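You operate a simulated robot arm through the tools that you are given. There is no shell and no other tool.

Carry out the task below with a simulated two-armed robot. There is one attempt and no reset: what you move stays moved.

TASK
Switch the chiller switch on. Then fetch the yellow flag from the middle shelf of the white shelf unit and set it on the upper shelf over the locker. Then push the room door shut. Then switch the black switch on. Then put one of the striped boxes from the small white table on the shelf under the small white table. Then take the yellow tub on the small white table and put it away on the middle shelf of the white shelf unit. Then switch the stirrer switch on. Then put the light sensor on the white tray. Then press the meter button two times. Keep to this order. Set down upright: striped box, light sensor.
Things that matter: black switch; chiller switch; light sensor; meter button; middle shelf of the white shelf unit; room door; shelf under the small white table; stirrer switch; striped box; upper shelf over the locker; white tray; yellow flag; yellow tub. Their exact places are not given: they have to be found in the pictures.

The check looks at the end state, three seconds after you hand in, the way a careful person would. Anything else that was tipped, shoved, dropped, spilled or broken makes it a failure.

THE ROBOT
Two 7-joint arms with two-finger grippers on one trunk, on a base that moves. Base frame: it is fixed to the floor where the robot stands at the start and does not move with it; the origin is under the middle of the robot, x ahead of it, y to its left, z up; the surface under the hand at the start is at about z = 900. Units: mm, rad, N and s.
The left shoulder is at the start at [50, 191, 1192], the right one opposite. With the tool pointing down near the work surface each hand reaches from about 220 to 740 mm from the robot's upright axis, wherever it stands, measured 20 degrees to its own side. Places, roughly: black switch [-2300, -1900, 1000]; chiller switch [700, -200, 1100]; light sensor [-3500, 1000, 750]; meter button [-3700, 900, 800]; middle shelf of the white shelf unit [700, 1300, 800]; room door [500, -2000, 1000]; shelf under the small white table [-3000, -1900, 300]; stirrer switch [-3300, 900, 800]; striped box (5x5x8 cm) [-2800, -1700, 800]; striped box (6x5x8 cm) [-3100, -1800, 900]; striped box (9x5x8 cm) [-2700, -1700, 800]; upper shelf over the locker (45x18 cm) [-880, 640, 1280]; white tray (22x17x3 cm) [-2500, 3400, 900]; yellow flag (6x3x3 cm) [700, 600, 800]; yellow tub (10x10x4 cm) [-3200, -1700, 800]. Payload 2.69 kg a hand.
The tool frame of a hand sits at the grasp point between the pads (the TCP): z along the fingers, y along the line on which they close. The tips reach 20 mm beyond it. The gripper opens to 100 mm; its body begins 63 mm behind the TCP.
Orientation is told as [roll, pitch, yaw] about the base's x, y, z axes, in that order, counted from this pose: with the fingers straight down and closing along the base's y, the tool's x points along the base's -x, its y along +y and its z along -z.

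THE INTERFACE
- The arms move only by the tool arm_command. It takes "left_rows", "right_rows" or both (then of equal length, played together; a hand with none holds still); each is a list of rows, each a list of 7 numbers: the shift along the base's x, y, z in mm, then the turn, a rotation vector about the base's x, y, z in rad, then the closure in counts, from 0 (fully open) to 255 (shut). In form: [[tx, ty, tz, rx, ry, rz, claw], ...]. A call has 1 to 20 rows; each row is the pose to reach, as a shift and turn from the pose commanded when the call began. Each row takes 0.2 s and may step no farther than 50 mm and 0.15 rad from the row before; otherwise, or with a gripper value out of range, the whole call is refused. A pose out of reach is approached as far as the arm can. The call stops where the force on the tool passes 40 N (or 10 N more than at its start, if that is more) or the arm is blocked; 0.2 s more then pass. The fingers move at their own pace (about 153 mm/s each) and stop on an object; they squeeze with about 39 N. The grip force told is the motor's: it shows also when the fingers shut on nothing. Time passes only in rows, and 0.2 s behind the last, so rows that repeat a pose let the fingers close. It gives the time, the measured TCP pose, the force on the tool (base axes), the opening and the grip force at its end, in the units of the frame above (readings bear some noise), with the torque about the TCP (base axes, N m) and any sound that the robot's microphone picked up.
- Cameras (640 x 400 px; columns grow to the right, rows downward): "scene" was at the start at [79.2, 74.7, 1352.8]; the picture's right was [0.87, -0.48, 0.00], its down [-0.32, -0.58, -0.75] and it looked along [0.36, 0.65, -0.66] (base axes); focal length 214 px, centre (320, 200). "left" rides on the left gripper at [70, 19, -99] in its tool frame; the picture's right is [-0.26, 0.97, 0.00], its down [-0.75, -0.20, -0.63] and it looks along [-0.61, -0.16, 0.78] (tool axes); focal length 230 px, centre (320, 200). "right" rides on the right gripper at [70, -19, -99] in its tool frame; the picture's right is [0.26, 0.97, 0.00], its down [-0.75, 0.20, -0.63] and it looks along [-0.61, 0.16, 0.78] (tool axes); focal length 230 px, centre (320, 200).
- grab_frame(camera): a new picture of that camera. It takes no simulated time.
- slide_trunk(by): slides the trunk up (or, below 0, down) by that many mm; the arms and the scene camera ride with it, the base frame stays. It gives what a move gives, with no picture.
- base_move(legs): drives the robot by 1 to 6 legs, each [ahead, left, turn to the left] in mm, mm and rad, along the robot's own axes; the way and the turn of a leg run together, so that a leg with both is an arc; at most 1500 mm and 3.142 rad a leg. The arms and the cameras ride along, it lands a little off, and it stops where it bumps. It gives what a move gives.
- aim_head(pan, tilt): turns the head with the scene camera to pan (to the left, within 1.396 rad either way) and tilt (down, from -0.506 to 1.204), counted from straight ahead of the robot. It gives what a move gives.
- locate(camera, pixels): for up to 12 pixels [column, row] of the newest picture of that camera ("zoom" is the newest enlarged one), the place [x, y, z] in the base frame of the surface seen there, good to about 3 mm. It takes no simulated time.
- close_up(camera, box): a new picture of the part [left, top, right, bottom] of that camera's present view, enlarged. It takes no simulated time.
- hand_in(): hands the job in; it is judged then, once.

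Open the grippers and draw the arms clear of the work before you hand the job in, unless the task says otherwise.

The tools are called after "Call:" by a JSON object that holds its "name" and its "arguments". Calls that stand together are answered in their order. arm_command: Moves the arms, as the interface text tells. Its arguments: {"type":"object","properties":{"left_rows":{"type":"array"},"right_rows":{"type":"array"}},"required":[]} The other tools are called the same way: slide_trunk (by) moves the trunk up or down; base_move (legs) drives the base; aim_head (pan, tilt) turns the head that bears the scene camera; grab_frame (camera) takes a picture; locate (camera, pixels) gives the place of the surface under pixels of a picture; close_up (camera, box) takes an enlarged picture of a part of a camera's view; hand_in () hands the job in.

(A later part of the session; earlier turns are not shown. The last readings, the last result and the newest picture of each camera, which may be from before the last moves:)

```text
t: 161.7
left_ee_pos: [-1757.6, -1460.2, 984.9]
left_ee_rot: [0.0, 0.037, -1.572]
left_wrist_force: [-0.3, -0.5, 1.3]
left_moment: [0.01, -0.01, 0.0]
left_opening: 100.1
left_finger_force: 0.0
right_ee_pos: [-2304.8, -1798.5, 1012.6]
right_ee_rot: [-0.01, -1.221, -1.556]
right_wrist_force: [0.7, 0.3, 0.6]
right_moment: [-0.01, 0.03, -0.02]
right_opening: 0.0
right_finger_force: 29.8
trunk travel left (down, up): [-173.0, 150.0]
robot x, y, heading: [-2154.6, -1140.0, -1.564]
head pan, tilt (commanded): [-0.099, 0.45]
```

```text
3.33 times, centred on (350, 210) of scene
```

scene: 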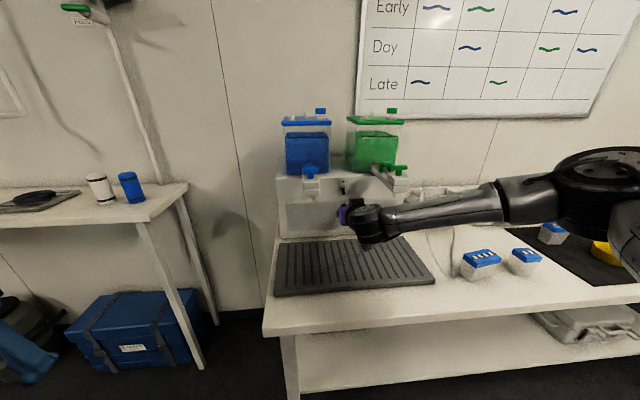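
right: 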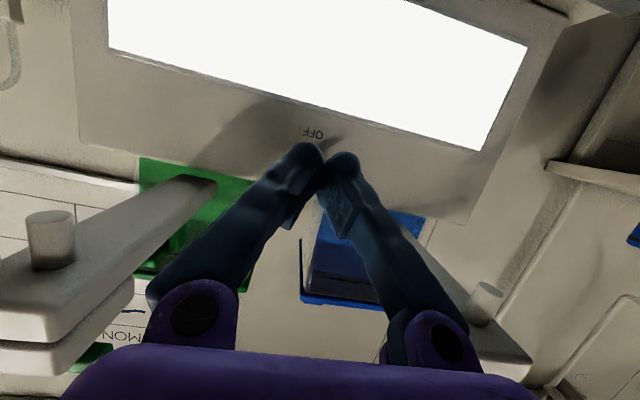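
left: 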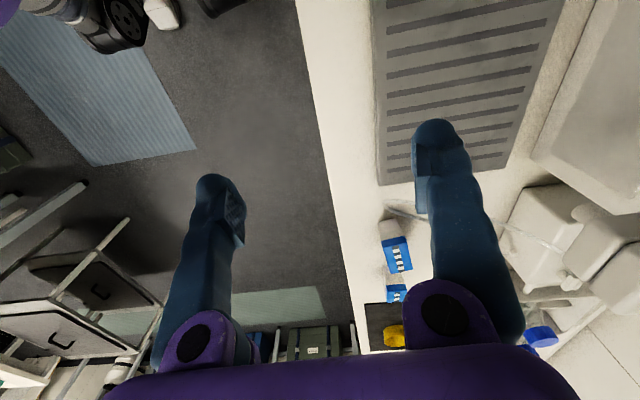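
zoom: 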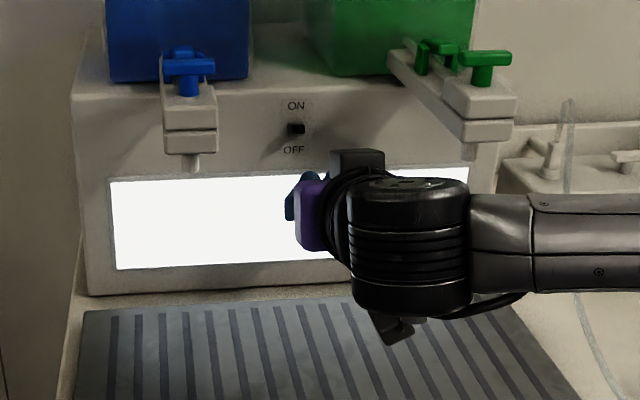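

The black switch is on. I draw the right hand back and up, then strafe along the table to look at the striped boxes.

Call:
{"name": "arm_command", "arguments": {"right_rows": [[0, 45, 0, 0, 0, 0, 200], [0, 90, 10, 0, 0, 0, 100], [0, 135, 20, 0.1, 0, 0, 0], [0, 175, 35, 0.2, 0, 0, 0], [0, 215, 50, 0.3, 0, 0, 0], [0, 250, 65, 0.4, 0, 0, 0], [0, 280, 80, 0.48, 0, 0, 0], [0, 310, 95, 0.48, 0, 0, 0]]}}

Call:
{"name": "base_move", "arguments": {"legs": [[60, -550, 0]]}}

Call:
{"name": "aim_head", "arguments": {"pan": -0.15, "tilt": 0.7}}

Call:
{"name": "grab_frame", "arguments": {"camera": "scene"}}

```text
t: 163.5
left_ee_pos: [-1757.8, -1460.8, 985.3]
left_ee_rot: [-0.003, 0.036, -1.573]
left_wrist_force: [0.3, -0.7, 0.1]
left_moment: [-0.03, 0.02, -0.02]
left_opening: 100.1
left_finger_force: 0.1
right_ee_pos: [-2305.3, -1488.2, 1105.6]
right_ee_rot: [-0.005, -0.741, -1.564]
right_wrist_force: [-0.4, 0.4, -0.7]
right_moment: [0.02, 0.01, 0.01]
right_opening: 100.2
right_finger_force: 0.0
trunk travel left (down, up): [-173.0, 150.0]
robot x, y, heading: [-2152.6, -1139.8, -1.562]
head pan, tilt (commanded): [-0.099, 0.45]
```

```text
t: 168.8
left_ee_pos: [-2302.0, -1525.2, 984.9]
left_ee_rot: [0.0, 0.036, -1.579]
left_wrist_force: [0.4, -0.5, -0.2]
left_moment: [0.02, -0.01, 0.02]
left_opening: 99.9
left_finger_force: 0.1
right_ee_pos: [-2850.3, -1549.7, 1104.6]
right_ee_rot: [-0.004, -0.74, -1.569]
right_wrist_force: [0.1, 0.0, -0.5]
right_moment: [0.0, -0.02, -0.01]
right_opening: 99.9
right_finger_force: 0.0
trunk travel left (down, up): [-173.0, 150.0]
robot x, y, heading: [-2701.3, -1203.2, -1.574]
head pan, tilt (commanded): [-0.099, 0.45]
```

```text
t: 169.6
left_ee_pos: [-2302.3, -1525.2, 984.6]
left_ee_rot: [0.001, 0.036, -1.575]
left_wrist_force: [-0.1, -0.3, 0.1]
left_moment: [0.0, -0.02, -0.05]
left_opening: 100.1
left_finger_force: 0.0
right_ee_pos: [-2851.3, -1550.1, 1105.1]
right_ee_rot: [-0.004, -0.739, -1.57]
right_wrist_force: [0.0, 0.0, 0.1]
right_moment: [0.0, -0.02, 0.0]
right_opening: 99.9
right_finger_force: 0.1
trunk travel left (down, up): [-173.0, 150.0]
robot x, y, heading: [-2699.8, -1199.8, -1.568]
head pan, tilt (commanded): [-0.15, 0.7]
```

```text
taken
```

scene: 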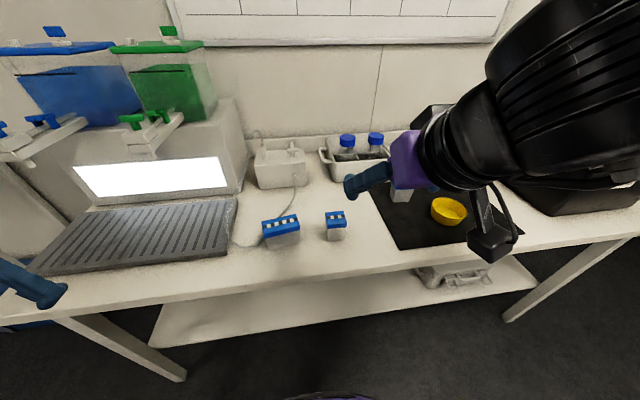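

I see two striped boxes at (280,230) and (336,226), the yellow tub at (448,211), and the free lower shelf. I zoom and locate.

Call:
{"name": "close_up", "arguments": {"camera": "scene", "box": [230, 190, 390, 270]}}

Call:
{"name": "locate", "arguments": {"camera": "zoom", "pixels": [[200, 130], [210, 180], [260, 170], [140, 210], [420, 120], [425, 180], [395, 140], [460, 140], [420, 195], [390, 100], [450, 95], [330, 220]]}}

Call:
{"name": "locate", "arguments": {"camera": "scene", "pixels": [[330, 255], [330, 270], [320, 300], [320, 330], [250, 320], [400, 280], [448, 211], [448, 260], [500, 240], [150, 335], [350, 310], [525, 285]]}}

```text
4.00 times, centred on (310, 230) of scene
```

zoom: 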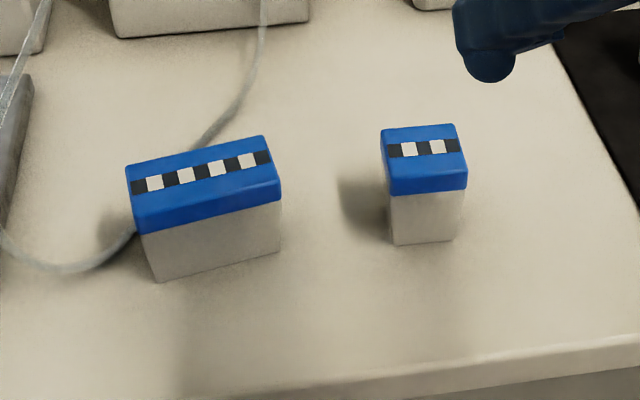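

```text
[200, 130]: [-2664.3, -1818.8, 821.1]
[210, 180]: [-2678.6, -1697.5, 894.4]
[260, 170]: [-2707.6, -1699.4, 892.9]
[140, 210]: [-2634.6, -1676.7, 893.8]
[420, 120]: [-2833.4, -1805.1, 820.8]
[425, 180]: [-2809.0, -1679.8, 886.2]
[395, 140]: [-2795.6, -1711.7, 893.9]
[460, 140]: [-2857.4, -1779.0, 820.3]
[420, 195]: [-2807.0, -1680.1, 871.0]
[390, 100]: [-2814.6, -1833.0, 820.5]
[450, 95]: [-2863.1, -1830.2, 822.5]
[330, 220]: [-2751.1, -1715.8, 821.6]
```

```text
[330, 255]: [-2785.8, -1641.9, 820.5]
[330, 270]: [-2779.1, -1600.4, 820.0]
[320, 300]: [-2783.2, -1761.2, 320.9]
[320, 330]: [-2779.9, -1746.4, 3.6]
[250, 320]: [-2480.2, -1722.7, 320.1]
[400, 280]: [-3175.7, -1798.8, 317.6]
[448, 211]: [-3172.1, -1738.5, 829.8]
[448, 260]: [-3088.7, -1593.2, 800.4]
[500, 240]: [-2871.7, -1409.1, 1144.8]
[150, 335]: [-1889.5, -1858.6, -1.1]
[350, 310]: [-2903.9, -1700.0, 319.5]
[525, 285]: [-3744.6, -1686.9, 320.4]
```

The 5×5×8 box stands near [-2809,-1705], z 820–895. I locate its top corners for its yaw.

Call:
{"name": "locate", "arguments": {"camera": "zoom", "pixels": [[386, 136], [452, 129], [462, 160], [389, 165], [394, 190], [462, 184], [397, 235], [450, 232], [425, 150]]}}

Call:
{"name": "grab_frame", "arguments": {"camera": "right"}}

```text
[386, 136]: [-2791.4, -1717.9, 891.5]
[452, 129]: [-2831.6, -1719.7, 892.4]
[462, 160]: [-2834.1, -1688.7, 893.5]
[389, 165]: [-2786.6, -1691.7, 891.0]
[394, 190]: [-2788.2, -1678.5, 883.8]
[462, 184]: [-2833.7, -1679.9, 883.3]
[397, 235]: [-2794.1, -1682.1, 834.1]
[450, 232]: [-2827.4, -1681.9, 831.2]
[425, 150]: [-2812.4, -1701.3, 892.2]
```

```text
taken
```

right: 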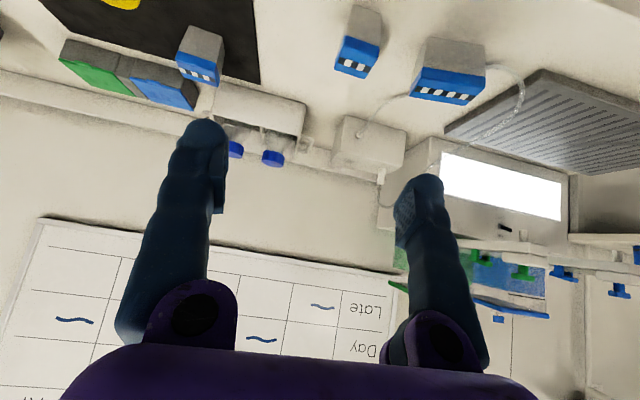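

The box spans x -2787…-2836, y -1679…-1723, axis-aligned. I bring the open right hand to a pre-grasp point in line with its tilted approach.

Call:
{"name": "arm_command", "arguments": {"right_rows": [[10, -15, -33, 0, 0, 0, 0], [20, -30, -66, 0, 0, 0, 0], [30, -45, -100, 0, 0, 0, 0], [40, -60, -132, 0, 0, 0, 0], [40, -78, -164, 0, 0, 0, 0]]}}

Call:
{"name": "grab_frame", "arguments": {"camera": "right"}}

Call:
{"name": "grab_frame", "arguments": {"camera": "scene"}}

```text
t: 170.8
left_ee_pos: [-2302.0, -1525.2, 985.6]
left_ee_rot: [0.0, 0.04, -1.577]
left_wrist_force: [-0.6, -0.4, -0.3]
left_moment: [0.0, -0.03, 0.0]
left_opening: 99.7
left_finger_force: 0.0
right_ee_pos: [-2810.5, -1628.6, 941.5]
right_ee_rot: [-0.003, -0.741, -1.57]
right_wrist_force: [-1.1, 0.4, -0.2]
right_moment: [-0.01, 0.03, 0.0]
right_opening: 99.8
right_finger_force: 0.1
trunk travel left (down, up): [-173.0, 150.0]
robot x, y, heading: [-2700.9, -1205.3, -1.573]
head pan, tilt (commanded): [-0.15, 0.7]
```

```text
taken
```

right: 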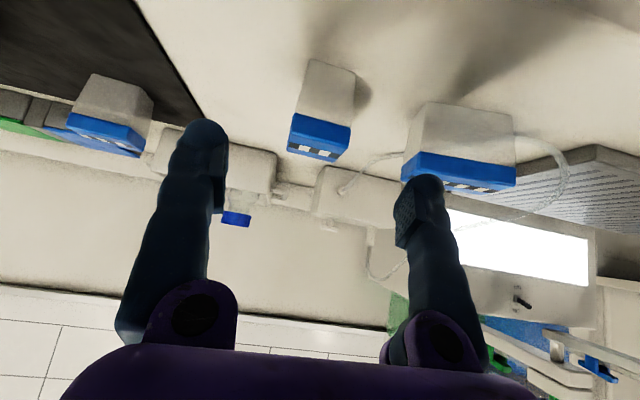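

```text
taken
```

scene: 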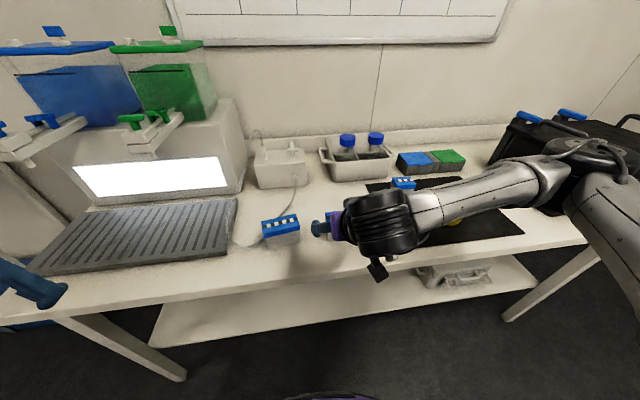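

The box is centered between the fingers. I advance along the tool axis to the grasp point.

Call:
{"name": "arm_command", "arguments": {"right_rows": [[0, -18, -20, 0, 0, 0, 0], [0, -37, -40, 0, 0, 0, 0], [0, -55, -60, 0, 0, 0, 0], [0, -66, -72, 0, 0, 0, 0], [0, -74, -80, 0, 0, 0, 0]]}}

Call:
{"name": "grab_frame", "arguments": {"camera": "right"}}

Call:
{"name": "close_up", "arguments": {"camera": "scene", "box": [240, 180, 440, 300]}}

```text
t: 171.9
left_ee_pos: [-2301.3, -1524.7, 984.6]
left_ee_rot: [0.0, 0.036, -1.578]
left_wrist_force: [0.9, -0.2, -0.4]
left_moment: [-0.01, -0.02, 0.02]
left_opening: 100.1
left_finger_force: 0.0
right_ee_pos: [-2809.4, -1702.0, 860.3]
right_ee_rot: [0.0, -0.74, -1.57]
right_wrist_force: [0.3, 0.8, -0.9]
right_moment: [0.0, -0.05, 0.01]
right_opening: 99.8
right_finger_force: 0.0
trunk travel left (down, up): [-173.0, 150.0]
robot x, y, heading: [-2703.4, -1199.5, -1.573]
head pan, tilt (commanded): [-0.15, 0.7]
```

```text
taken
```

right: 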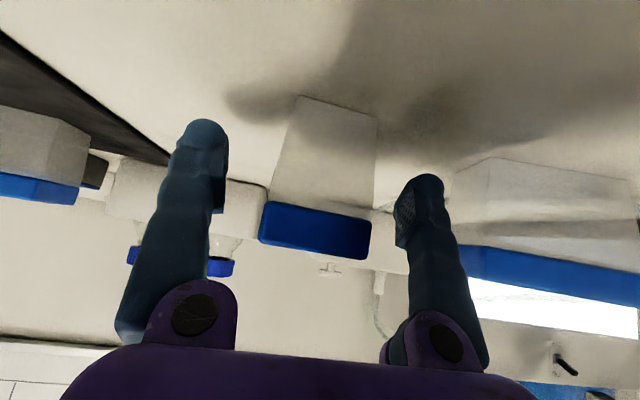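

```text
3.20 times, centred on (340, 240) of scene
```

zoom: 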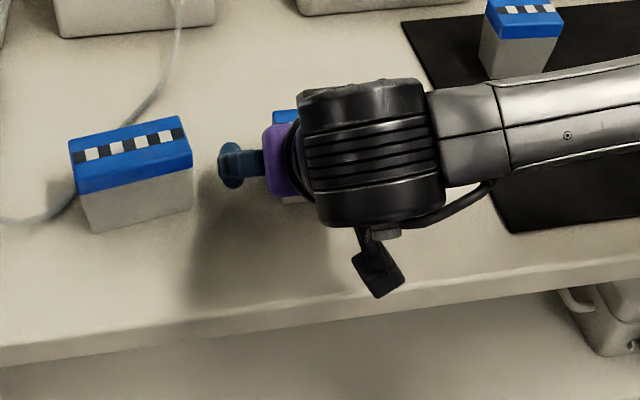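

The box stands between the fingers. I close on it.

Call:
{"name": "arm_command", "arguments": {"right_rows": [[0, 0, 0, 0, 0, 0, 90], [0, 0, 0, 0, 0, 0, 180], [0, 0, 0, 0, 0, 0, 255], [0, 0, 0, 0, 0, 0, 255]]}}

Call:
{"name": "grab_frame", "arguments": {"camera": "right"}}

```text
t: 172.9
left_ee_pos: [-2301.5, -1524.8, 986.6]
left_ee_rot: [0.002, 0.036, -1.576]
left_wrist_force: [0.4, 0.7, 0.6]
left_moment: [0.02, -0.01, -0.03]
left_opening: 100.0
left_finger_force: 0.3
right_ee_pos: [-2809.2, -1701.4, 860.2]
right_ee_rot: [-0.004, -0.738, -1.569]
right_wrist_force: [0.5, 0.6, -0.2]
right_moment: [-0.01, -0.02, -0.03]
right_opening: 46.7
right_finger_force: 39.3
trunk travel left (down, up): [-173.0, 150.0]
robot x, y, heading: [-2699.3, -1200.9, -1.577]
head pan, tilt (commanded): [-0.15, 0.7]
```

```text
taken
```

right: 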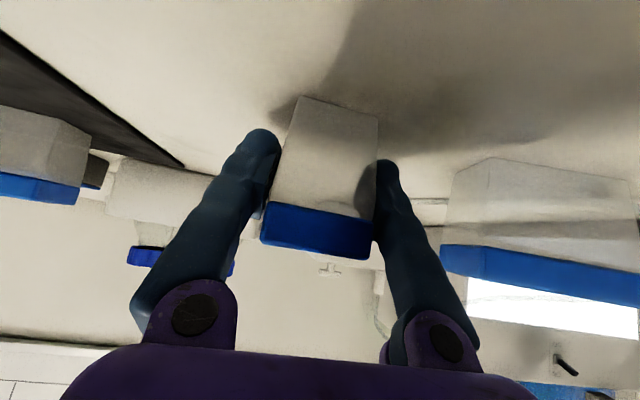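

Gripped (46.7 mm). I lift it 45 mm, then back the base away from the table.

Call:
{"name": "arm_command", "arguments": {"right_rows": [[0, 0, 15, 0, 0, 0, 255], [0, 0, 30, 0, 0, 0, 255], [0, 0, 45, 0, 0, 0, 255], [0, 30, 50, 0, 0, 0, 255]]}}

Call:
{"name": "grab_frame", "arguments": {"camera": "right"}}

Call:
{"name": "base_move", "arguments": {"legs": [[-160, 0, 0]]}}

Call:
{"name": "grab_frame", "arguments": {"camera": "scene"}}

```text
t: 173.9
left_ee_pos: [-2301.8, -1524.4, 985.0]
left_ee_rot: [-0.001, 0.038, -1.578]
left_wrist_force: [0.8, -0.9, 0.4]
left_moment: [0.01, 0.01, 0.03]
left_opening: 100.0
left_finger_force: 0.1
right_ee_pos: [-2810.7, -1671.2, 910.5]
right_ee_rot: [-0.006, -0.741, -1.568]
right_wrist_force: [0.2, -0.1, -1.6]
right_moment: [-0.03, -0.01, 0.01]
right_opening: 46.9
right_finger_force: 39.1
trunk travel left (down, up): [-173.0, 150.0]
robot x, y, heading: [-2701.2, -1197.9, -1.572]
head pan, tilt (commanded): [-0.15, 0.7]
```

```text
taken
```

right: 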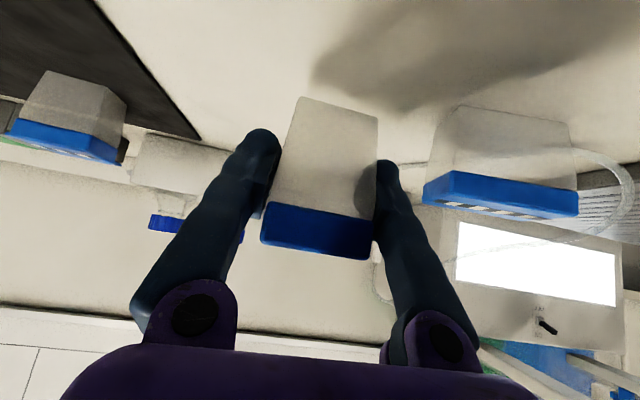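

```text
t: 175.4
left_ee_pos: [-2302.0, -1367.4, 985.5]
left_ee_rot: [0.0, 0.037, -1.582]
left_wrist_force: [-0.3, 1.3, 0.3]
left_moment: [-0.04, 0.0, -0.02]
left_opening: 100.2
left_finger_force: 0.1
right_ee_pos: [-2812.8, -1513.7, 911.5]
right_ee_rot: [-0.004, -0.742, -1.574]
right_wrist_force: [-0.2, 0.3, -0.3]
right_moment: [-0.01, 0.01, 0.01]
right_opening: 46.8
right_finger_force: 38.9
trunk travel left (down, up): [-173.0, 150.0]
robot x, y, heading: [-2701.3, -1044.1, -1.568]
head pan, tilt (commanded): [-0.15, 0.7]
```

```text
taken
```

scene: 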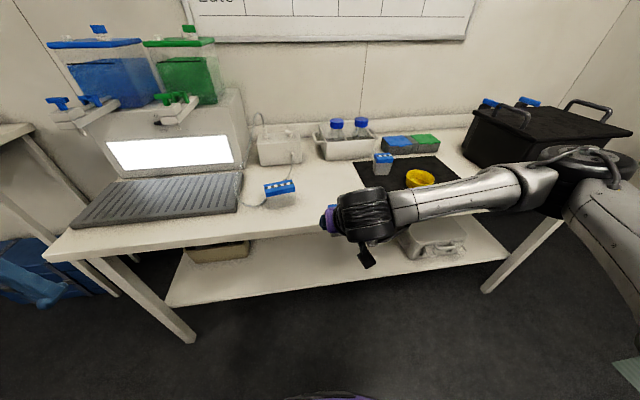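

The box is clear of the table. I measure the lower shelf's free area.

Call:
{"name": "locate", "arguments": {"camera": "scene", "pixels": [[330, 260], [330, 275], [330, 285], [330, 290], [300, 270], [240, 280], [220, 255], [425, 240], [420, 255], [350, 265], [280, 250], [390, 262]]}}

Call:
{"name": "slide_trunk", "arguments": {"by": -173}}

```text
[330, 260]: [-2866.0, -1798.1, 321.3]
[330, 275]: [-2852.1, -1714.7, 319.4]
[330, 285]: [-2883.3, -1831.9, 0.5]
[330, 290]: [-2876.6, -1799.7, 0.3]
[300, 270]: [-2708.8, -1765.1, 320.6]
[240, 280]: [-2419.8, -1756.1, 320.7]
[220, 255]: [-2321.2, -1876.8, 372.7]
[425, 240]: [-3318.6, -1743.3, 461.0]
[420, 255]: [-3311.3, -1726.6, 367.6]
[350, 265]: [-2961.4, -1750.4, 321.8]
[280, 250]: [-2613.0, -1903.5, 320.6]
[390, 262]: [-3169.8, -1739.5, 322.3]
```

```text
t: 177.3
left_ee_pos: [-2302.9, -1367.9, 812.3]
left_ee_rot: [0.001, 0.037, -1.583]
left_wrist_force: [0.3, 0.3, -1.0]
left_moment: [0.0, 0.03, 0.01]
left_opening: 99.9
left_finger_force: 0.0
right_ee_pos: [-2811.9, -1513.3, 738.4]
right_ee_rot: [-0.004, -0.741, -1.573]
right_wrist_force: [0.3, 0.2, -2.3]
right_moment: [-0.01, 0.0, -0.02]
right_opening: 46.8
right_finger_force: 39.0
trunk travel left (down, up): [0.0, 323.0]
robot x, y, heading: [-2700.0, -1042.7, -1.575]
head pan, tilt (commanded): [-0.15, 0.7]
```

Shelf surface z≈320, front edge about y≈-1700, free around x=-2810. I lower the box in front of the table.

Call:
{"name": "arm_command", "arguments": {"right_rows": [[0, 0, -40, 0, 0, 0, 255], [0, 0, -80, 0, 0, 0, 255], [0, 0, -120, 0, 0, 0, 255], [0, 0, -160, 0, 0, 0, 255], [0, 0, -200, 0, 0, 0, 255], [0, 0, -240, 0, 0, 0, 255], [0, 0, -280, 0, 0, 0, 255], [0, 0, -320, 0, 0, 0, 255]]}}

Call:
{"name": "grab_frame", "arguments": {"camera": "scene"}}

Call:
{"name": "grab_frame", "arguments": {"camera": "right"}}

```text
t: 179.1
left_ee_pos: [-2302.7, -1368.3, 812.6]
left_ee_rot: [-0.002, 0.036, -1.584]
left_wrist_force: [0.7, 0.5, -0.4]
left_moment: [0.0, 0.02, -0.03]
left_opening: 99.9
left_finger_force: 0.1
right_ee_pos: [-2811.0, -1514.4, 418.3]
right_ee_rot: [-0.009, -0.735, -1.573]
right_wrist_force: [-0.5, 0.9, -1.1]
right_moment: [-0.02, 0.01, -0.03]
right_opening: 46.8
right_finger_force: 38.5
trunk travel left (down, up): [0.0, 323.0]
robot x, y, heading: [-2697.0, -1041.3, -1.576]
head pan, tilt (commanded): [-0.15, 0.7]
```

```text
taken
```

scene: 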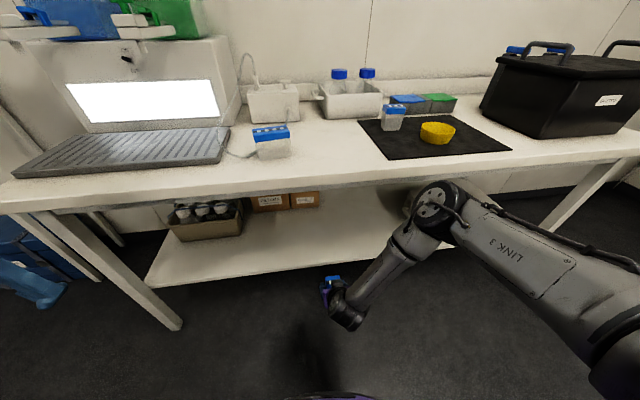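

```text
taken
```

right: 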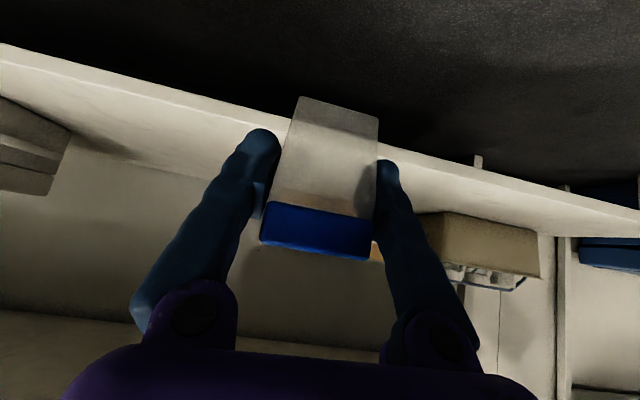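

The elbow looks close to the table's front edge at (430,195). I measure it before moving in.

Call:
{"name": "locate", "arguments": {"camera": "scene", "pixels": [[425, 190], [430, 210], [450, 195], [410, 240], [445, 185], [480, 215], [340, 300], [385, 265], [420, 180], [400, 195]]}}

```text
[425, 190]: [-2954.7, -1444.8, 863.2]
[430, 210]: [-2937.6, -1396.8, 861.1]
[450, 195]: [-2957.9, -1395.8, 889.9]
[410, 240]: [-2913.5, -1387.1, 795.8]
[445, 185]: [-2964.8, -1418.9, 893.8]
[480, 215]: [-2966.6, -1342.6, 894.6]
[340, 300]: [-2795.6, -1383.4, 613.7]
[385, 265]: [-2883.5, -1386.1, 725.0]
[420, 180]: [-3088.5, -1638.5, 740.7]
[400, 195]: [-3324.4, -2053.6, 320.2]
```

The elbow has room if I mostly extend the arm. I move the base ahead 45 mm, then extend the arm to bring the box over the shelf.

Call:
{"name": "base_move", "arguments": {"legs": [[45, 0, 0]]}}

Call:
{"name": "arm_command", "arguments": {"right_rows": [[0, -35, 0, 0, 0, 0, 255], [0, -70, 0, 0, 0, 0, 255], [0, -105, 0, 0, 0, 0, 255], [0, -140, 0, 0, 0, 0, 255], [0, -175, 0, 0, 0, 0, 255], [0, -195, 0, 0, 0, 0, 255]]}}

Call:
{"name": "grab_frame", "arguments": {"camera": "scene"}}

Call:
{"name": "grab_frame", "arguments": {"camera": "right"}}

```text
t: 180.0
left_ee_pos: [-2302.2, -1411.4, 811.9]
left_ee_rot: [0.0, 0.037, -1.582]
left_wrist_force: [-0.1, -0.2, -0.3]
left_moment: [0.04, -0.03, -0.01]
left_opening: 100.1
left_finger_force: 0.0
right_ee_pos: [-2811.7, -1559.1, 418.1]
right_ee_rot: [-0.011, -0.733, -1.574]
right_wrist_force: [-0.3, 0.9, -1.7]
right_moment: [-0.02, 0.01, 0.01]
right_opening: 46.6
right_finger_force: 39.0
trunk travel left (down, up): [0.0, 323.0]
robot x, y, heading: [-2699.3, -1084.5, -1.575]
head pan, tilt (commanded): [-0.15, 0.7]
```

```text
t: 181.4
left_ee_pos: [-2302.6, -1412.2, 813.5]
left_ee_rot: [0.0, 0.039, -1.584]
left_wrist_force: [0.7, 0.4, 0.1]
left_moment: [0.02, 0.0, 0.03]
left_opening: 100.0
left_finger_force: 0.1
right_ee_pos: [-2810.6, -1753.3, 417.9]
right_ee_rot: [-0.01, -0.733, -1.574]
right_wrist_force: [0.6, -0.3, -2.0]
right_moment: [-0.01, -0.01, -0.01]
right_opening: 46.8
right_finger_force: 38.9
trunk travel left (down, up): [0.0, 323.0]
robot x, y, heading: [-2699.3, -1087.4, -1.578]
head pan, tilt (commanded): [-0.15, 0.7]
```

```text
taken
```

scene: 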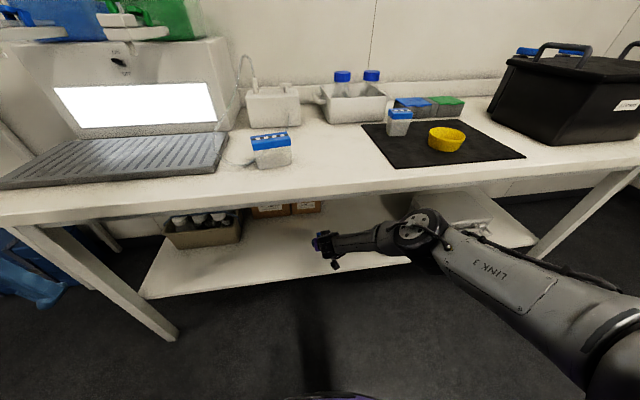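

```text
taken
```

right: 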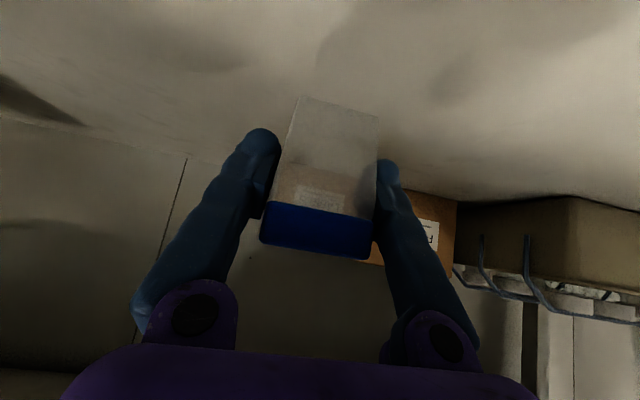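

The box is above the shelf. I check where the shelf's surface and front edge are in the wrist view.

Call:
{"name": "locate", "arguments": {"camera": "right", "pixels": [[320, 60], [320, 10], [400, 100], [250, 60], [340, 100], [330, 150], [320, 235]]}}

Call:
{"name": "locate", "arguments": {"camera": "scene", "pixels": [[300, 270], [300, 275], [360, 262], [270, 280], [420, 215], [425, 240], [330, 245], [410, 258]]}}

```text
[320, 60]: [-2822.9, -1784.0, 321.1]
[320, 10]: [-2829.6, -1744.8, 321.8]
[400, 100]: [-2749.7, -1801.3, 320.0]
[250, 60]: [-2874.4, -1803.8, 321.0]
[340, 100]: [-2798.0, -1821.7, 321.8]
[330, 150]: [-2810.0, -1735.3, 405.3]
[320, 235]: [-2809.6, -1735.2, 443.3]
```

```text
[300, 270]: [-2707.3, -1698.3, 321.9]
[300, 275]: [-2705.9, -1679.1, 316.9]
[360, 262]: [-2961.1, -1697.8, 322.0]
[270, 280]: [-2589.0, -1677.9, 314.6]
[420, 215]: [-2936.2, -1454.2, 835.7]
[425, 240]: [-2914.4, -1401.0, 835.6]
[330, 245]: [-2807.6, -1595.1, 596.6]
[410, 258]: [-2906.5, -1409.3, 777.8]
```

The box's front face is at y≈-1735 with the shelf's edge at -1680: well over the shelf (z 321). I lower it.

Call:
{"name": "arm_command", "arguments": {"right_rows": [[0, 0, -20, 0, 0, 0, 255], [0, 0, -38, 0, 0, 0, 255], [0, 0, -48, 0, 0, 0, 255], [0, 0, -52, 0, 0, 0, 255]]}}

```text
t: 182.4
left_ee_pos: [-2303.8, -1412.5, 812.8]
left_ee_rot: [-0.002, 0.037, -1.584]
left_wrist_force: [-0.4, 0.4, 0.4]
left_moment: [0.0, -0.02, 0.06]
left_opening: 100.0
left_finger_force: 0.1
right_ee_pos: [-2810.2, -1750.9, 373.9]
right_ee_rot: [-0.011, -0.733, -1.576]
right_wrist_force: [-0.8, -0.1, -1.3]
right_moment: [0.01, 0.01, 0.01]
right_opening: 46.9
right_finger_force: 39.0
right hand out of reach, approached as far as the arm can: row 3, 4
trunk travel left (down, up): [0.0, 323.0]
robot x, y, heading: [-2700.2, -1087.3, -1.574]
head pan, tilt (commanded): [-0.15, 0.7]
```

The arm is at full stretch at z=374. I move the base ahead 40 mm and continue lowering.

Call:
{"name": "base_move", "arguments": {"legs": [[40, 0, 0]]}}

Call:
{"name": "arm_command", "arguments": {"right_rows": [[0, 5, -4, 0, 0, 0, 255], [0, 10, -8, 0, 0, 0, 255], [0, 10, -10, 0, 0, 0, 255]]}}

```text
t: 183.3
left_ee_pos: [-2302.7, -1451.7, 813.3]
left_ee_rot: [0.0, 0.039, -1.584]
left_wrist_force: [-0.1, -0.1, -0.4]
left_moment: [0.01, 0.02, 0.01]
left_opening: 99.7
left_finger_force: 0.0
right_ee_pos: [-2811.4, -1790.1, 373.6]
right_ee_rot: [-0.011, -0.733, -1.576]
right_wrist_force: [0.4, -0.1, -1.3]
right_moment: [0.03, 0.04, -0.02]
right_opening: 47.1
right_finger_force: 39.2
trunk travel left (down, up): [0.0, 323.0]
robot x, y, heading: [-2698.0, -1129.1, -1.574]
head pan, tilt (commanded): [-0.15, 0.7]
```

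```text
t: 184.1
left_ee_pos: [-2302.5, -1452.8, 811.8]
left_ee_rot: [0.0, 0.039, -1.583]
left_wrist_force: [-0.5, -0.2, 1.0]
left_moment: [0.04, 0.0, -0.01]
left_opening: 100.1
left_finger_force: 0.0
right_ee_pos: [-2810.1, -1779.3, 364.0]
right_ee_rot: [-0.011, -0.733, -1.574]
right_wrist_force: [0.4, 0.8, -1.2]
right_moment: [-0.01, 0.03, -0.03]
right_opening: 46.9
right_finger_force: 38.7
trunk travel left (down, up): [0.0, 323.0]
robot x, y, heading: [-2700.7, -1123.9, -1.58]
head pan, tilt (commanded): [-0.15, 0.7]
```

Now z=364 with free reach. I lower in 1–2 mm steps until contact shows.

Call:
{"name": "arm_command", "arguments": {"right_rows": [[0, 0, -1.5, 0, 0, 0, 255], [0, 0, -3, 0, 0, 0, 255]]}}

```text
t: 184.7
left_ee_pos: [-2302.0, -1452.0, 812.5]
left_ee_rot: [0.002, 0.04, -1.584]
left_wrist_force: [-0.8, 0.2, 0.1]
left_moment: [-0.02, 0.01, 0.01]
left_opening: 100.1
left_finger_force: 0.1
right_ee_pos: [-2809.9, -1780.1, 361.6]
right_ee_rot: [-0.012, -0.734, -1.575]
right_wrist_force: [-0.3, -0.1, -0.8]
right_moment: [0.0, 0.02, 0.0]
right_opening: 46.8
right_finger_force: 39.0
trunk travel left (down, up): [0.0, 323.0]
robot x, y, heading: [-2695.3, -1124.0, -1.575]
head pan, tilt (commanded): [-0.15, 0.7]
```

Call:
{"name": "arm_command", "arguments": {"right_rows": [[0, 0, -1.5, 0, 0, 0, 255], [0, 0, -3, 0, 0, 0, 255]]}}

Call:
{"name": "grab_frame", "arguments": {"camera": "right"}}

```text
t: 185.3
left_ee_pos: [-2302.0, -1451.4, 813.1]
left_ee_rot: [0.001, 0.037, -1.585]
left_wrist_force: [-0.5, -0.2, 0.8]
left_moment: [-0.01, -0.01, 0.0]
left_opening: 99.9
left_finger_force: 0.1
right_ee_pos: [-2809.6, -1779.8, 362.5]
right_ee_rot: [-0.01, -0.731, -1.574]
right_wrist_force: [-0.1, -0.4, -1.0]
right_moment: [0.04, 0.02, 0.02]
right_opening: 46.9
right_finger_force: 38.9
right hand out of reach, approached as far as the arm can: row 1, 2
trunk travel left (down, up): [0.0, 323.0]
robot x, y, heading: [-2697.8, -1126.3, -1.578]
head pan, tilt (commanded): [-0.15, 0.7]
```

```text
taken
```

right: 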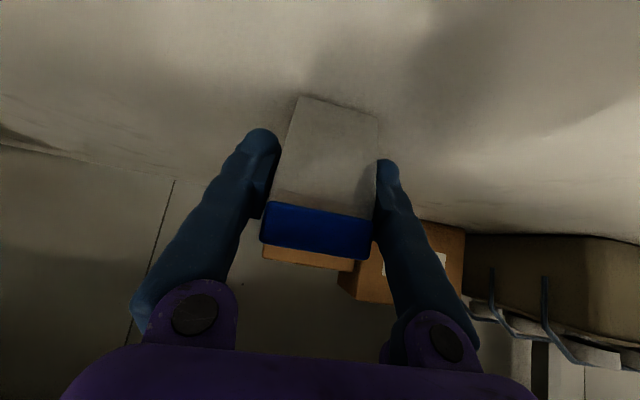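

Again at the reach limit, ~1 mm above. I bring the hand back 15 mm and lower the last bit.

Call:
{"name": "arm_command", "arguments": {"right_rows": [[0, 10, 0, 0, 0, 0, 255], [0, 18, 0, 0, 0, 0, 255], [0, 18, -1.5, 0, 0, 0, 255], [0, 18, -3, 0, 0, 0, 255]]}}

```text
t: 186.3
left_ee_pos: [-2301.8, -1451.9, 811.8]
left_ee_rot: [0.0, 0.036, -1.583]
left_wrist_force: [0.3, -0.4, 1.0]
left_moment: [0.0, 0.02, 0.04]
left_opening: 100.1
left_finger_force: 0.1
right_ee_pos: [-2809.2, -1761.8, 359.1]
right_ee_rot: [-0.013, -0.735, -1.572]
right_wrist_force: [-0.1, 1.3, 3.4]
right_moment: [0.0, -0.04, 0.01]
right_opening: 47.2
right_finger_force: 39.1
trunk travel left (down, up): [0.0, 323.0]
robot x, y, heading: [-2700.3, -1125.4, -1.567]
head pan, tilt (commanded): [-0.15, 0.7]
```

Contact (about 4.5 N more upward). I open the fingers gradually.

Call:
{"name": "arm_command", "arguments": {"right_rows": [[0, 0, 0, 0, 0, 0, 120], [0, 0, 0, 0, 0, 0, 80], [0, 0, 0, 0, 0, 0, 30], [0, 0, 0, 0, 0, 0, 0]]}}

Call:
{"name": "grab_frame", "arguments": {"camera": "right"}}

```text
t: 187.3
left_ee_pos: [-2301.5, -1451.5, 813.7]
left_ee_rot: [0.0, 0.036, -1.584]
left_wrist_force: [-0.6, 0.6, 0.4]
left_moment: [-0.01, -0.01, -0.01]
left_opening: 99.8
left_finger_force: 0.0
right_ee_pos: [-2808.6, -1761.9, 358.9]
right_ee_rot: [-0.01, -0.733, -1.576]
right_wrist_force: [0.1, -0.1, -0.4]
right_moment: [-0.01, -0.04, 0.0]
right_opening: 100.4
right_finger_force: 0.1
trunk travel left (down, up): [0.0, 323.0]
robot x, y, heading: [-2693.7, -1129.8, -1.577]
head pan, tilt (commanded): [-0.15, 0.7]
```

```text
taken
```

right: 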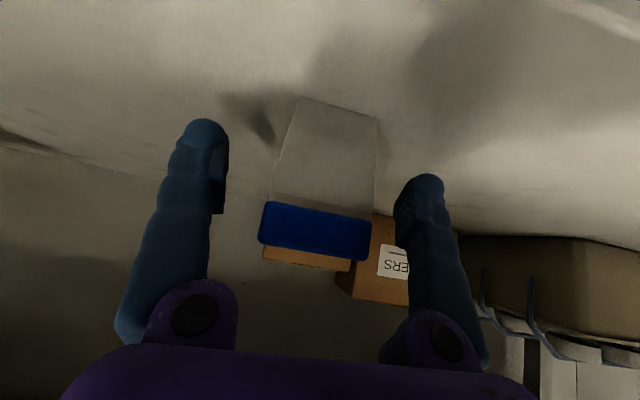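

The box stands upright on the shelf. I withdraw the hand backward and slightly up.

Call:
{"name": "arm_command", "arguments": {"right_rows": [[0, 25, 15, 0, 0, 0, 0], [0, 55, 30, 0, 0, 0, 0], [0, 95, 40, 0, 0, 0, 0], [0, 135, 45, 0, 0, 0, 0], [0, 175, 50, 0, 0, 0, 0], [0, 215, 60, 0, 0, 0, 0], [0, 250, 75, 0, 0, 0, 0]]}}

Call:
{"name": "base_move", "arguments": {"legs": [[-120, 0, 0]]}}

Call:
{"name": "grab_frame", "arguments": {"camera": "scene"}}

Call:
{"name": "grab_frame", "arguments": {"camera": "right"}}

```text
t: 188.9
left_ee_pos: [-2302.7, -1452.1, 812.5]
left_ee_rot: [-0.002, 0.036, -1.584]
left_wrist_force: [-0.2, 0.0, -0.4]
left_moment: [0.02, 0.03, -0.02]
left_opening: 100.1
left_finger_force: 0.0
right_ee_pos: [-2798.2, -1516.4, 442.6]
right_ee_rot: [-0.02, -0.729, -1.574]
right_wrist_force: [0.5, -0.6, -0.8]
right_moment: [-0.02, -0.01, -0.03]
right_opening: 99.9
right_finger_force: 0.1
right hand out of reach, approached as far as the arm can: row 6, 7
trunk travel left (down, up): [0.0, 323.0]
robot x, y, heading: [-2694.2, -1124.1, -1.574]
head pan, tilt (commanded): [-0.15, 0.7]
```

```text
t: 190.1
left_ee_pos: [-2302.5, -1330.8, 813.4]
left_ee_rot: [0.0, 0.037, -1.584]
left_wrist_force: [-0.3, 0.4, 0.6]
left_moment: [0.01, -0.04, 0.0]
left_opening: 100.0
left_finger_force: 0.0
right_ee_pos: [-2797.8, -1393.2, 441.7]
right_ee_rot: [-0.016, -0.729, -1.575]
right_wrist_force: [-0.4, -1.4, 0.2]
right_moment: [-0.01, -0.02, -0.04]
right_opening: 99.7
right_finger_force: 0.0
trunk travel left (down, up): [0.0, 323.0]
robot x, y, heading: [-2701.3, -1006.3, -1.58]
head pan, tilt (commanded): [-0.15, 0.7]
```

```text
taken
```

scene: 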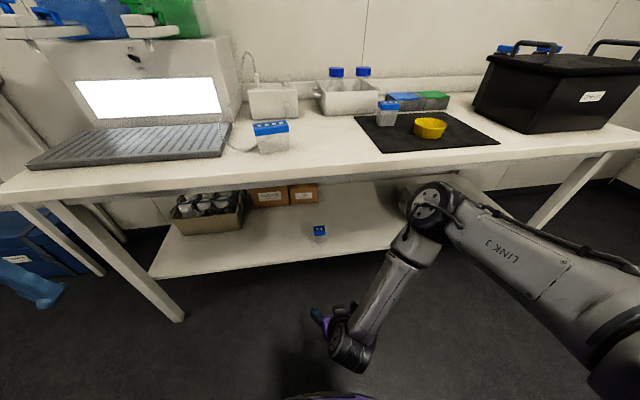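

```text
taken
```

right: 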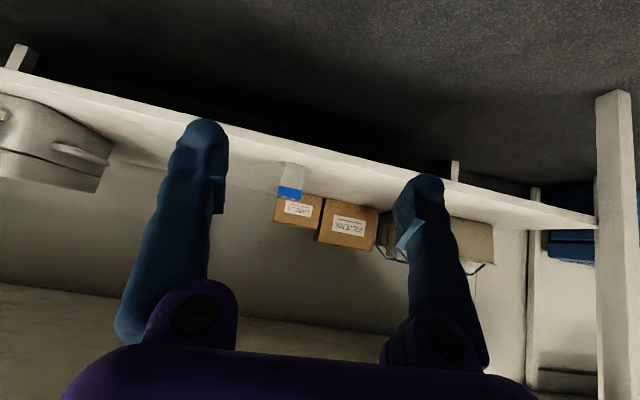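

The striped box stands upright on the lower shelf. Next the yellow tub: I raise the trunk and right hand and take a close look at the tub.

Call:
{"name": "slide_trunk", "arguments": {"by": 250}}

Call:
{"name": "arm_command", "arguments": {"right_rows": [[0, 0, 45, 0, 0, 0, 0], [0, 0, 90, 0, 0, 0, 0], [0, 0, 135, 0, 0, 0, 0], [0, 0, 180, 0, 0, 0, 0], [0, 0, 225, 0, 0, 0, 0], [0, 0, 270, 0, 0, 0, 0], [0, 0, 315, 0, 0, 0, 0], [0, 0, 360, 0, 0, 0, 0]]}}

Call:
{"name": "close_up", "arguments": {"camera": "scene", "box": [350, 140, 510, 260]}}

Call:
{"name": "grab_frame", "arguments": {"camera": "scene"}}

```text
t: 192.7
left_ee_pos: [-2301.8, -1330.8, 1062.9]
left_ee_rot: [-0.002, 0.037, -1.584]
left_wrist_force: [0.3, -0.6, 1.2]
left_moment: [0.04, -0.04, 0.02]
left_opening: 100.1
left_finger_force: 0.0
right_ee_pos: [-2797.6, -1394.2, 691.9]
right_ee_rot: [-0.016, -0.729, -1.578]
right_wrist_force: [-0.5, -0.1, -0.3]
right_moment: [0.0, -0.03, -0.01]
right_opening: 100.2
right_finger_force: 0.0
trunk travel left (down, up): [-250.0, 73.0]
robot x, y, heading: [-2697.9, -1005.6, -1.576]
head pan, tilt (commanded): [-0.15, 0.7]
```

```text
t: 194.5
left_ee_pos: [-2302.1, -1330.6, 1063.1]
left_ee_rot: [0.001, 0.037, -1.585]
left_wrist_force: [-0.1, -0.9, 0.2]
left_moment: [-0.01, -0.01, -0.01]
left_opening: 99.9
left_finger_force: 0.1
right_ee_pos: [-2795.8, -1394.0, 1051.5]
right_ee_rot: [-0.021, -0.729, -1.574]
right_wrist_force: [0.7, 0.1, 0.1]
right_moment: [0.0, 0.01, 0.01]
right_opening: 99.8
right_finger_force: 0.1
trunk travel left (down, up): [-250.0, 73.0]
robot x, y, heading: [-2696.9, -1006.3, -1.581]
head pan, tilt (commanded): [-0.15, 0.7]
```

```text
3.33 times, centred on (430, 200) of scene
```

zoom: 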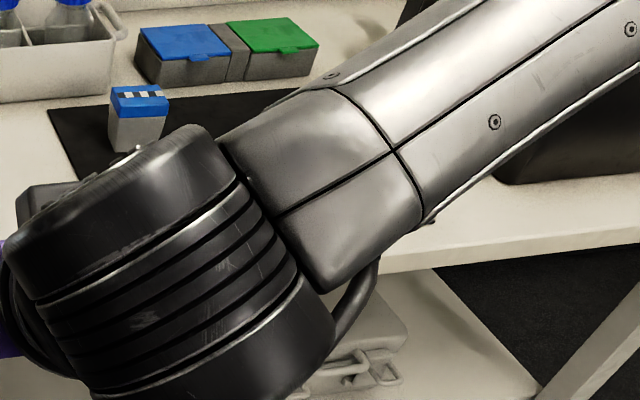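

```text
taken
```

scene: 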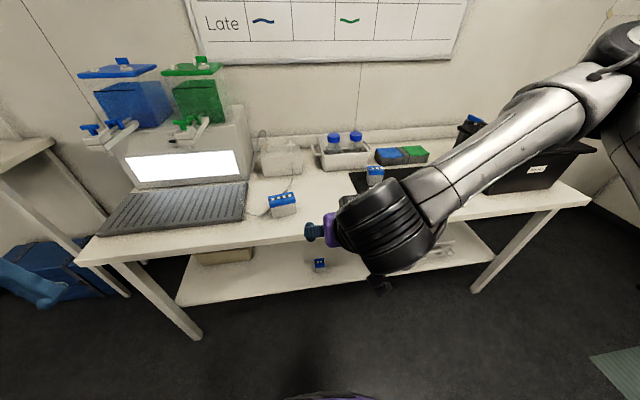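

The right arm hides the tub. I strafe further right so that the left arm is in front of the tub and the view is free.

Call:
{"name": "base_move", "arguments": {"legs": [[0, -640, 0.005]]}}

Call:
{"name": "aim_head", "arguments": {"pan": 0.25, "tilt": 0.65}}

Call:
{"name": "grab_frame", "arguments": {"camera": "scene"}}

```text
t: 200.5
left_ee_pos: [-2936.1, -1326.8, 1062.7]
left_ee_rot: [0.002, 0.036, -1.581]
left_wrist_force: [-0.3, -0.4, 0.4]
left_moment: [0.02, 0.0, -0.02]
left_opening: 100.0
left_finger_force: 0.1
right_ee_pos: [-3428.9, -1391.0, 1052.4]
right_ee_rot: [-0.018, -0.729, -1.574]
right_wrist_force: [0.4, 0.1, 0.3]
right_moment: [0.02, 0.02, 0.0]
right_opening: 100.1
right_finger_force: 0.0
trunk travel left (down, up): [-250.0, 73.0]
robot x, y, heading: [-3333.9, -1000.8, -1.571]
head pan, tilt (commanded): [-0.15, 0.7]
```

```text
t: 201.4
left_ee_pos: [-2936.2, -1326.2, 1063.9]
left_ee_rot: [-0.001, 0.036, -1.581]
left_wrist_force: [0.1, 0.0, 0.6]
left_moment: [-0.02, -0.04, 0.0]
left_opening: 99.9
left_finger_force: 0.1
right_ee_pos: [-3428.7, -1391.4, 1052.2]
right_ee_rot: [-0.019, -0.732, -1.572]
right_wrist_force: [0.7, 0.3, 0.2]
right_moment: [-0.01, 0.03, -0.02]
right_opening: 100.0
right_finger_force: 0.0
trunk travel left (down, up): [-250.0, 73.0]
robot x, y, heading: [-3334.6, -1001.4, -1.57]
head pan, tilt (commanded): [0.25, 0.649]
```

```text
taken
```

scene: 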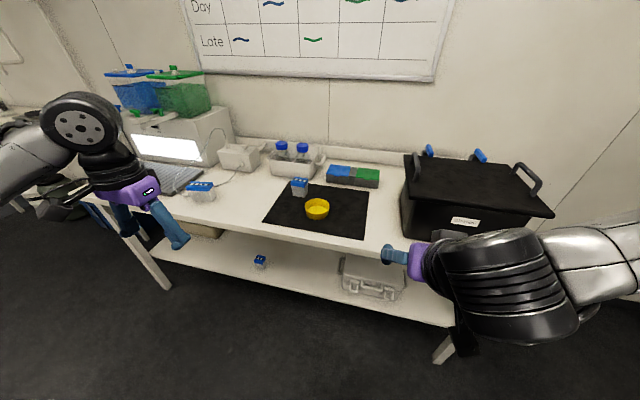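

The tub is visible at (317,208) on the black mat. I zoom in and measure its rim and base.

Call:
{"name": "close_up", "arguments": {"camera": "scene", "box": [268, 170, 364, 240]}}

Call:
{"name": "locate", "arguments": {"camera": "zoom", "pixels": [[248, 225], [405, 225], [325, 192], [325, 245], [325, 230], [260, 290], [385, 290], [325, 310], [290, 200], [365, 200], [200, 150], [215, 90]]}}

```text
5.71 times, centred on (316, 205) of scene
```

zoom: 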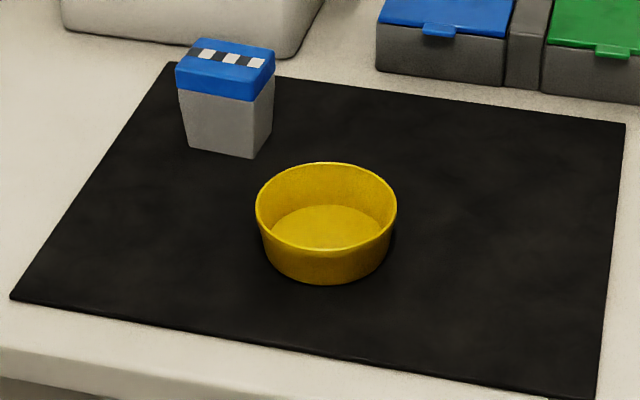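

```text
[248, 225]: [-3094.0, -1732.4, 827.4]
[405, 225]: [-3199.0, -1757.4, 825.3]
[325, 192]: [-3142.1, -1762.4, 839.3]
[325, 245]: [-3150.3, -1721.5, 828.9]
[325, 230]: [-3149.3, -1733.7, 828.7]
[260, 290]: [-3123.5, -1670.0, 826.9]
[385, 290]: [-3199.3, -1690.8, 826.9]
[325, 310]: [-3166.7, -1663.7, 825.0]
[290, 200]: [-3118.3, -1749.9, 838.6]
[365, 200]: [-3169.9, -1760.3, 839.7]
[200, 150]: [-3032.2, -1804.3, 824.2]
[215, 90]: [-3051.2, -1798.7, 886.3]
```

I measure the rim more exactly.

Call:
{"name": "locate", "arguments": {"camera": "zoom", "pixels": [[258, 212], [395, 212], [325, 164], [325, 250], [325, 255], [325, 270], [325, 282], [262, 230], [392, 230], [270, 262], [384, 262], [326, 222]]}}

```text
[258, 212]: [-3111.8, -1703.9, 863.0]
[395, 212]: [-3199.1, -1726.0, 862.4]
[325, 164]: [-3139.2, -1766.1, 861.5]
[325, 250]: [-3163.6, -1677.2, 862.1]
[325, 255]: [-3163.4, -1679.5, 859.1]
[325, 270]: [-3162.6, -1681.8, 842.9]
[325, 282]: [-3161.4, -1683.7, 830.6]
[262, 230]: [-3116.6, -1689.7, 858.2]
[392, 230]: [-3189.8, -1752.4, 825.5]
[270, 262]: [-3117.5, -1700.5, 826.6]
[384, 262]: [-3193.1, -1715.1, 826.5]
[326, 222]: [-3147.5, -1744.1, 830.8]
```

The tub's rim is a circle of ~92 mm diameter centred near [-3153,-1720], z 826–863. I'll pinch its left rim with the left hand; first I draw the right hand back a bit and drive closer.

Call:
{"name": "locate", "arguments": {"camera": "scene", "pixels": [[405, 200], [470, 225], [405, 155], [550, 215], [520, 175], [480, 158], [370, 170], [330, 170], [300, 180]]}}

Call:
{"name": "arm_command", "arguments": {"right_rows": [[0, 25, 10, 0, 0, 0, 0], [0, 50, 20, 0, 0, 0, 0], [0, 75, 30, 0, 0, 0, 0]]}}

Call:
{"name": "base_move", "arguments": {"legs": [[170, 0, 0]]}}

Call:
{"name": "grab_frame", "arguments": {"camera": "scene"}}

```text
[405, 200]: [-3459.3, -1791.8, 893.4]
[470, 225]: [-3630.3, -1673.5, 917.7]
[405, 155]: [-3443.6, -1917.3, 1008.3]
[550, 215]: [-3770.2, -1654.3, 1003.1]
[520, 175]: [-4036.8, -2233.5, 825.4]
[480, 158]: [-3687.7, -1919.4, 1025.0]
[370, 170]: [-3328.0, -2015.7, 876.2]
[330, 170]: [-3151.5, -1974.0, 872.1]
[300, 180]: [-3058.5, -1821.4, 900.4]
```

```text
t: 202.2
left_ee_pos: [-2935.0, -1326.3, 1062.6]
left_ee_rot: [-0.002, 0.036, -1.583]
left_wrist_force: [0.6, 0.3, -1.0]
left_moment: [-0.03, 0.0, 0.01]
left_opening: 99.7
left_finger_force: 0.1
right_ee_pos: [-3410.6, -1329.8, 1087.2]
right_ee_rot: [-0.02, -0.727, -1.574]
right_wrist_force: [0.3, 0.8, 0.2]
right_moment: [-0.02, 0.02, 0.02]
right_opening: 99.9
right_finger_force: 0.0
right hand out of reach, approached as far as the arm can: row 2, 3
trunk travel left (down, up): [-250.0, 73.0]
robot x, y, heading: [-3331.5, -999.9, -1.577]
head pan, tilt (commanded): [0.25, 0.649]
```

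```text
t: 203.7
left_ee_pos: [-2935.4, -1497.0, 1062.4]
left_ee_rot: [0.0, 0.037, -1.582]
left_wrist_force: [-0.9, -0.1, 1.4]
left_moment: [0.01, 0.0, -0.01]
left_opening: 100.1
left_finger_force: 0.0
right_ee_pos: [-3410.9, -1500.9, 1087.4]
right_ee_rot: [-0.019, -0.728, -1.574]
right_wrist_force: [0.2, -1.1, 0.1]
right_moment: [0.02, -0.01, 0.04]
right_opening: 99.8
right_finger_force: 0.1
trunk travel left (down, up): [-250.0, 73.0]
robot x, y, heading: [-3332.8, -1170.0, -1.575]
head pan, tilt (commanded): [0.25, 0.649]
```

```text
taken
```

scene: 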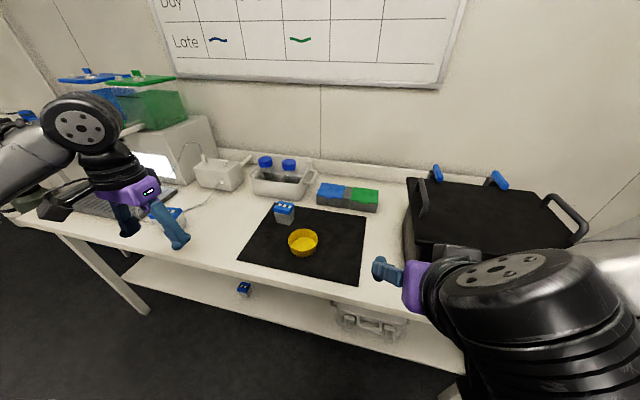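

I re-measure the tub's rim from here.

Call:
{"name": "close_up", "arguments": {"camera": "scene", "box": [262, 195, 342, 270]}}

Call:
{"name": "locate", "arguments": {"camera": "zoom", "pixels": [[220, 220], [325, 158], [436, 222], [322, 318], [240, 280], [415, 285], [325, 400], [330, 280], [180, 155], [245, 195]]}}

```text
5.33 times, centred on (302, 232) of scene
```

zoom: 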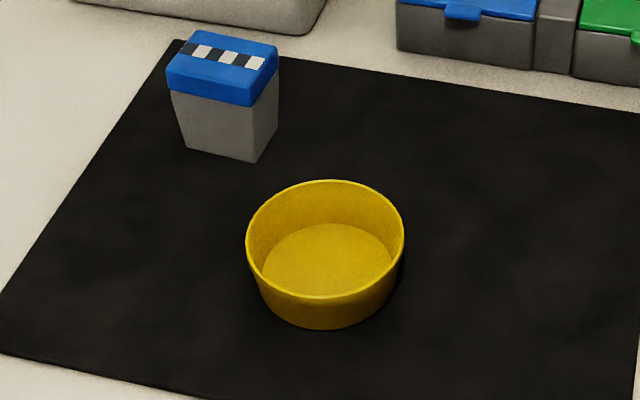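

```text
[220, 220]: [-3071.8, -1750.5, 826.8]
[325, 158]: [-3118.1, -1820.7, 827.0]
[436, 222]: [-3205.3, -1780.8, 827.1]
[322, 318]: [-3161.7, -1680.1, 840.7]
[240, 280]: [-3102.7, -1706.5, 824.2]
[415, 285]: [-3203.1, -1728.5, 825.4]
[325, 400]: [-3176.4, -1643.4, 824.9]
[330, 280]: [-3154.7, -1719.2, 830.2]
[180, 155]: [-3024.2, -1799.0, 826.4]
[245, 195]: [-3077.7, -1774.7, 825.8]
```

Call:
{"name": "locate", "arguments": {"camera": "zoom", "pixels": [[248, 240], [402, 240], [325, 181], [325, 297], [270, 200], [380, 200], [270, 285], [380, 285]]}}

Call:
{"name": "grab_frame", "arguments": {"camera": "left"}}

```text
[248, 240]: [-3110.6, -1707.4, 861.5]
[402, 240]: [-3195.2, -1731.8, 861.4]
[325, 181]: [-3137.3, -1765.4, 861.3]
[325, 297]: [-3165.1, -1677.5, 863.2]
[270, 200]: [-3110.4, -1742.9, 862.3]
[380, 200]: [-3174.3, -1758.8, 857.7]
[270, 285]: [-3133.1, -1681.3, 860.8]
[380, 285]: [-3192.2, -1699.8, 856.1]
```

```text
taken
```

left: 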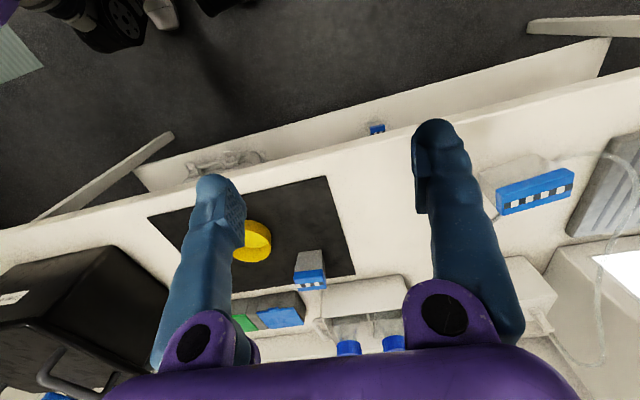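

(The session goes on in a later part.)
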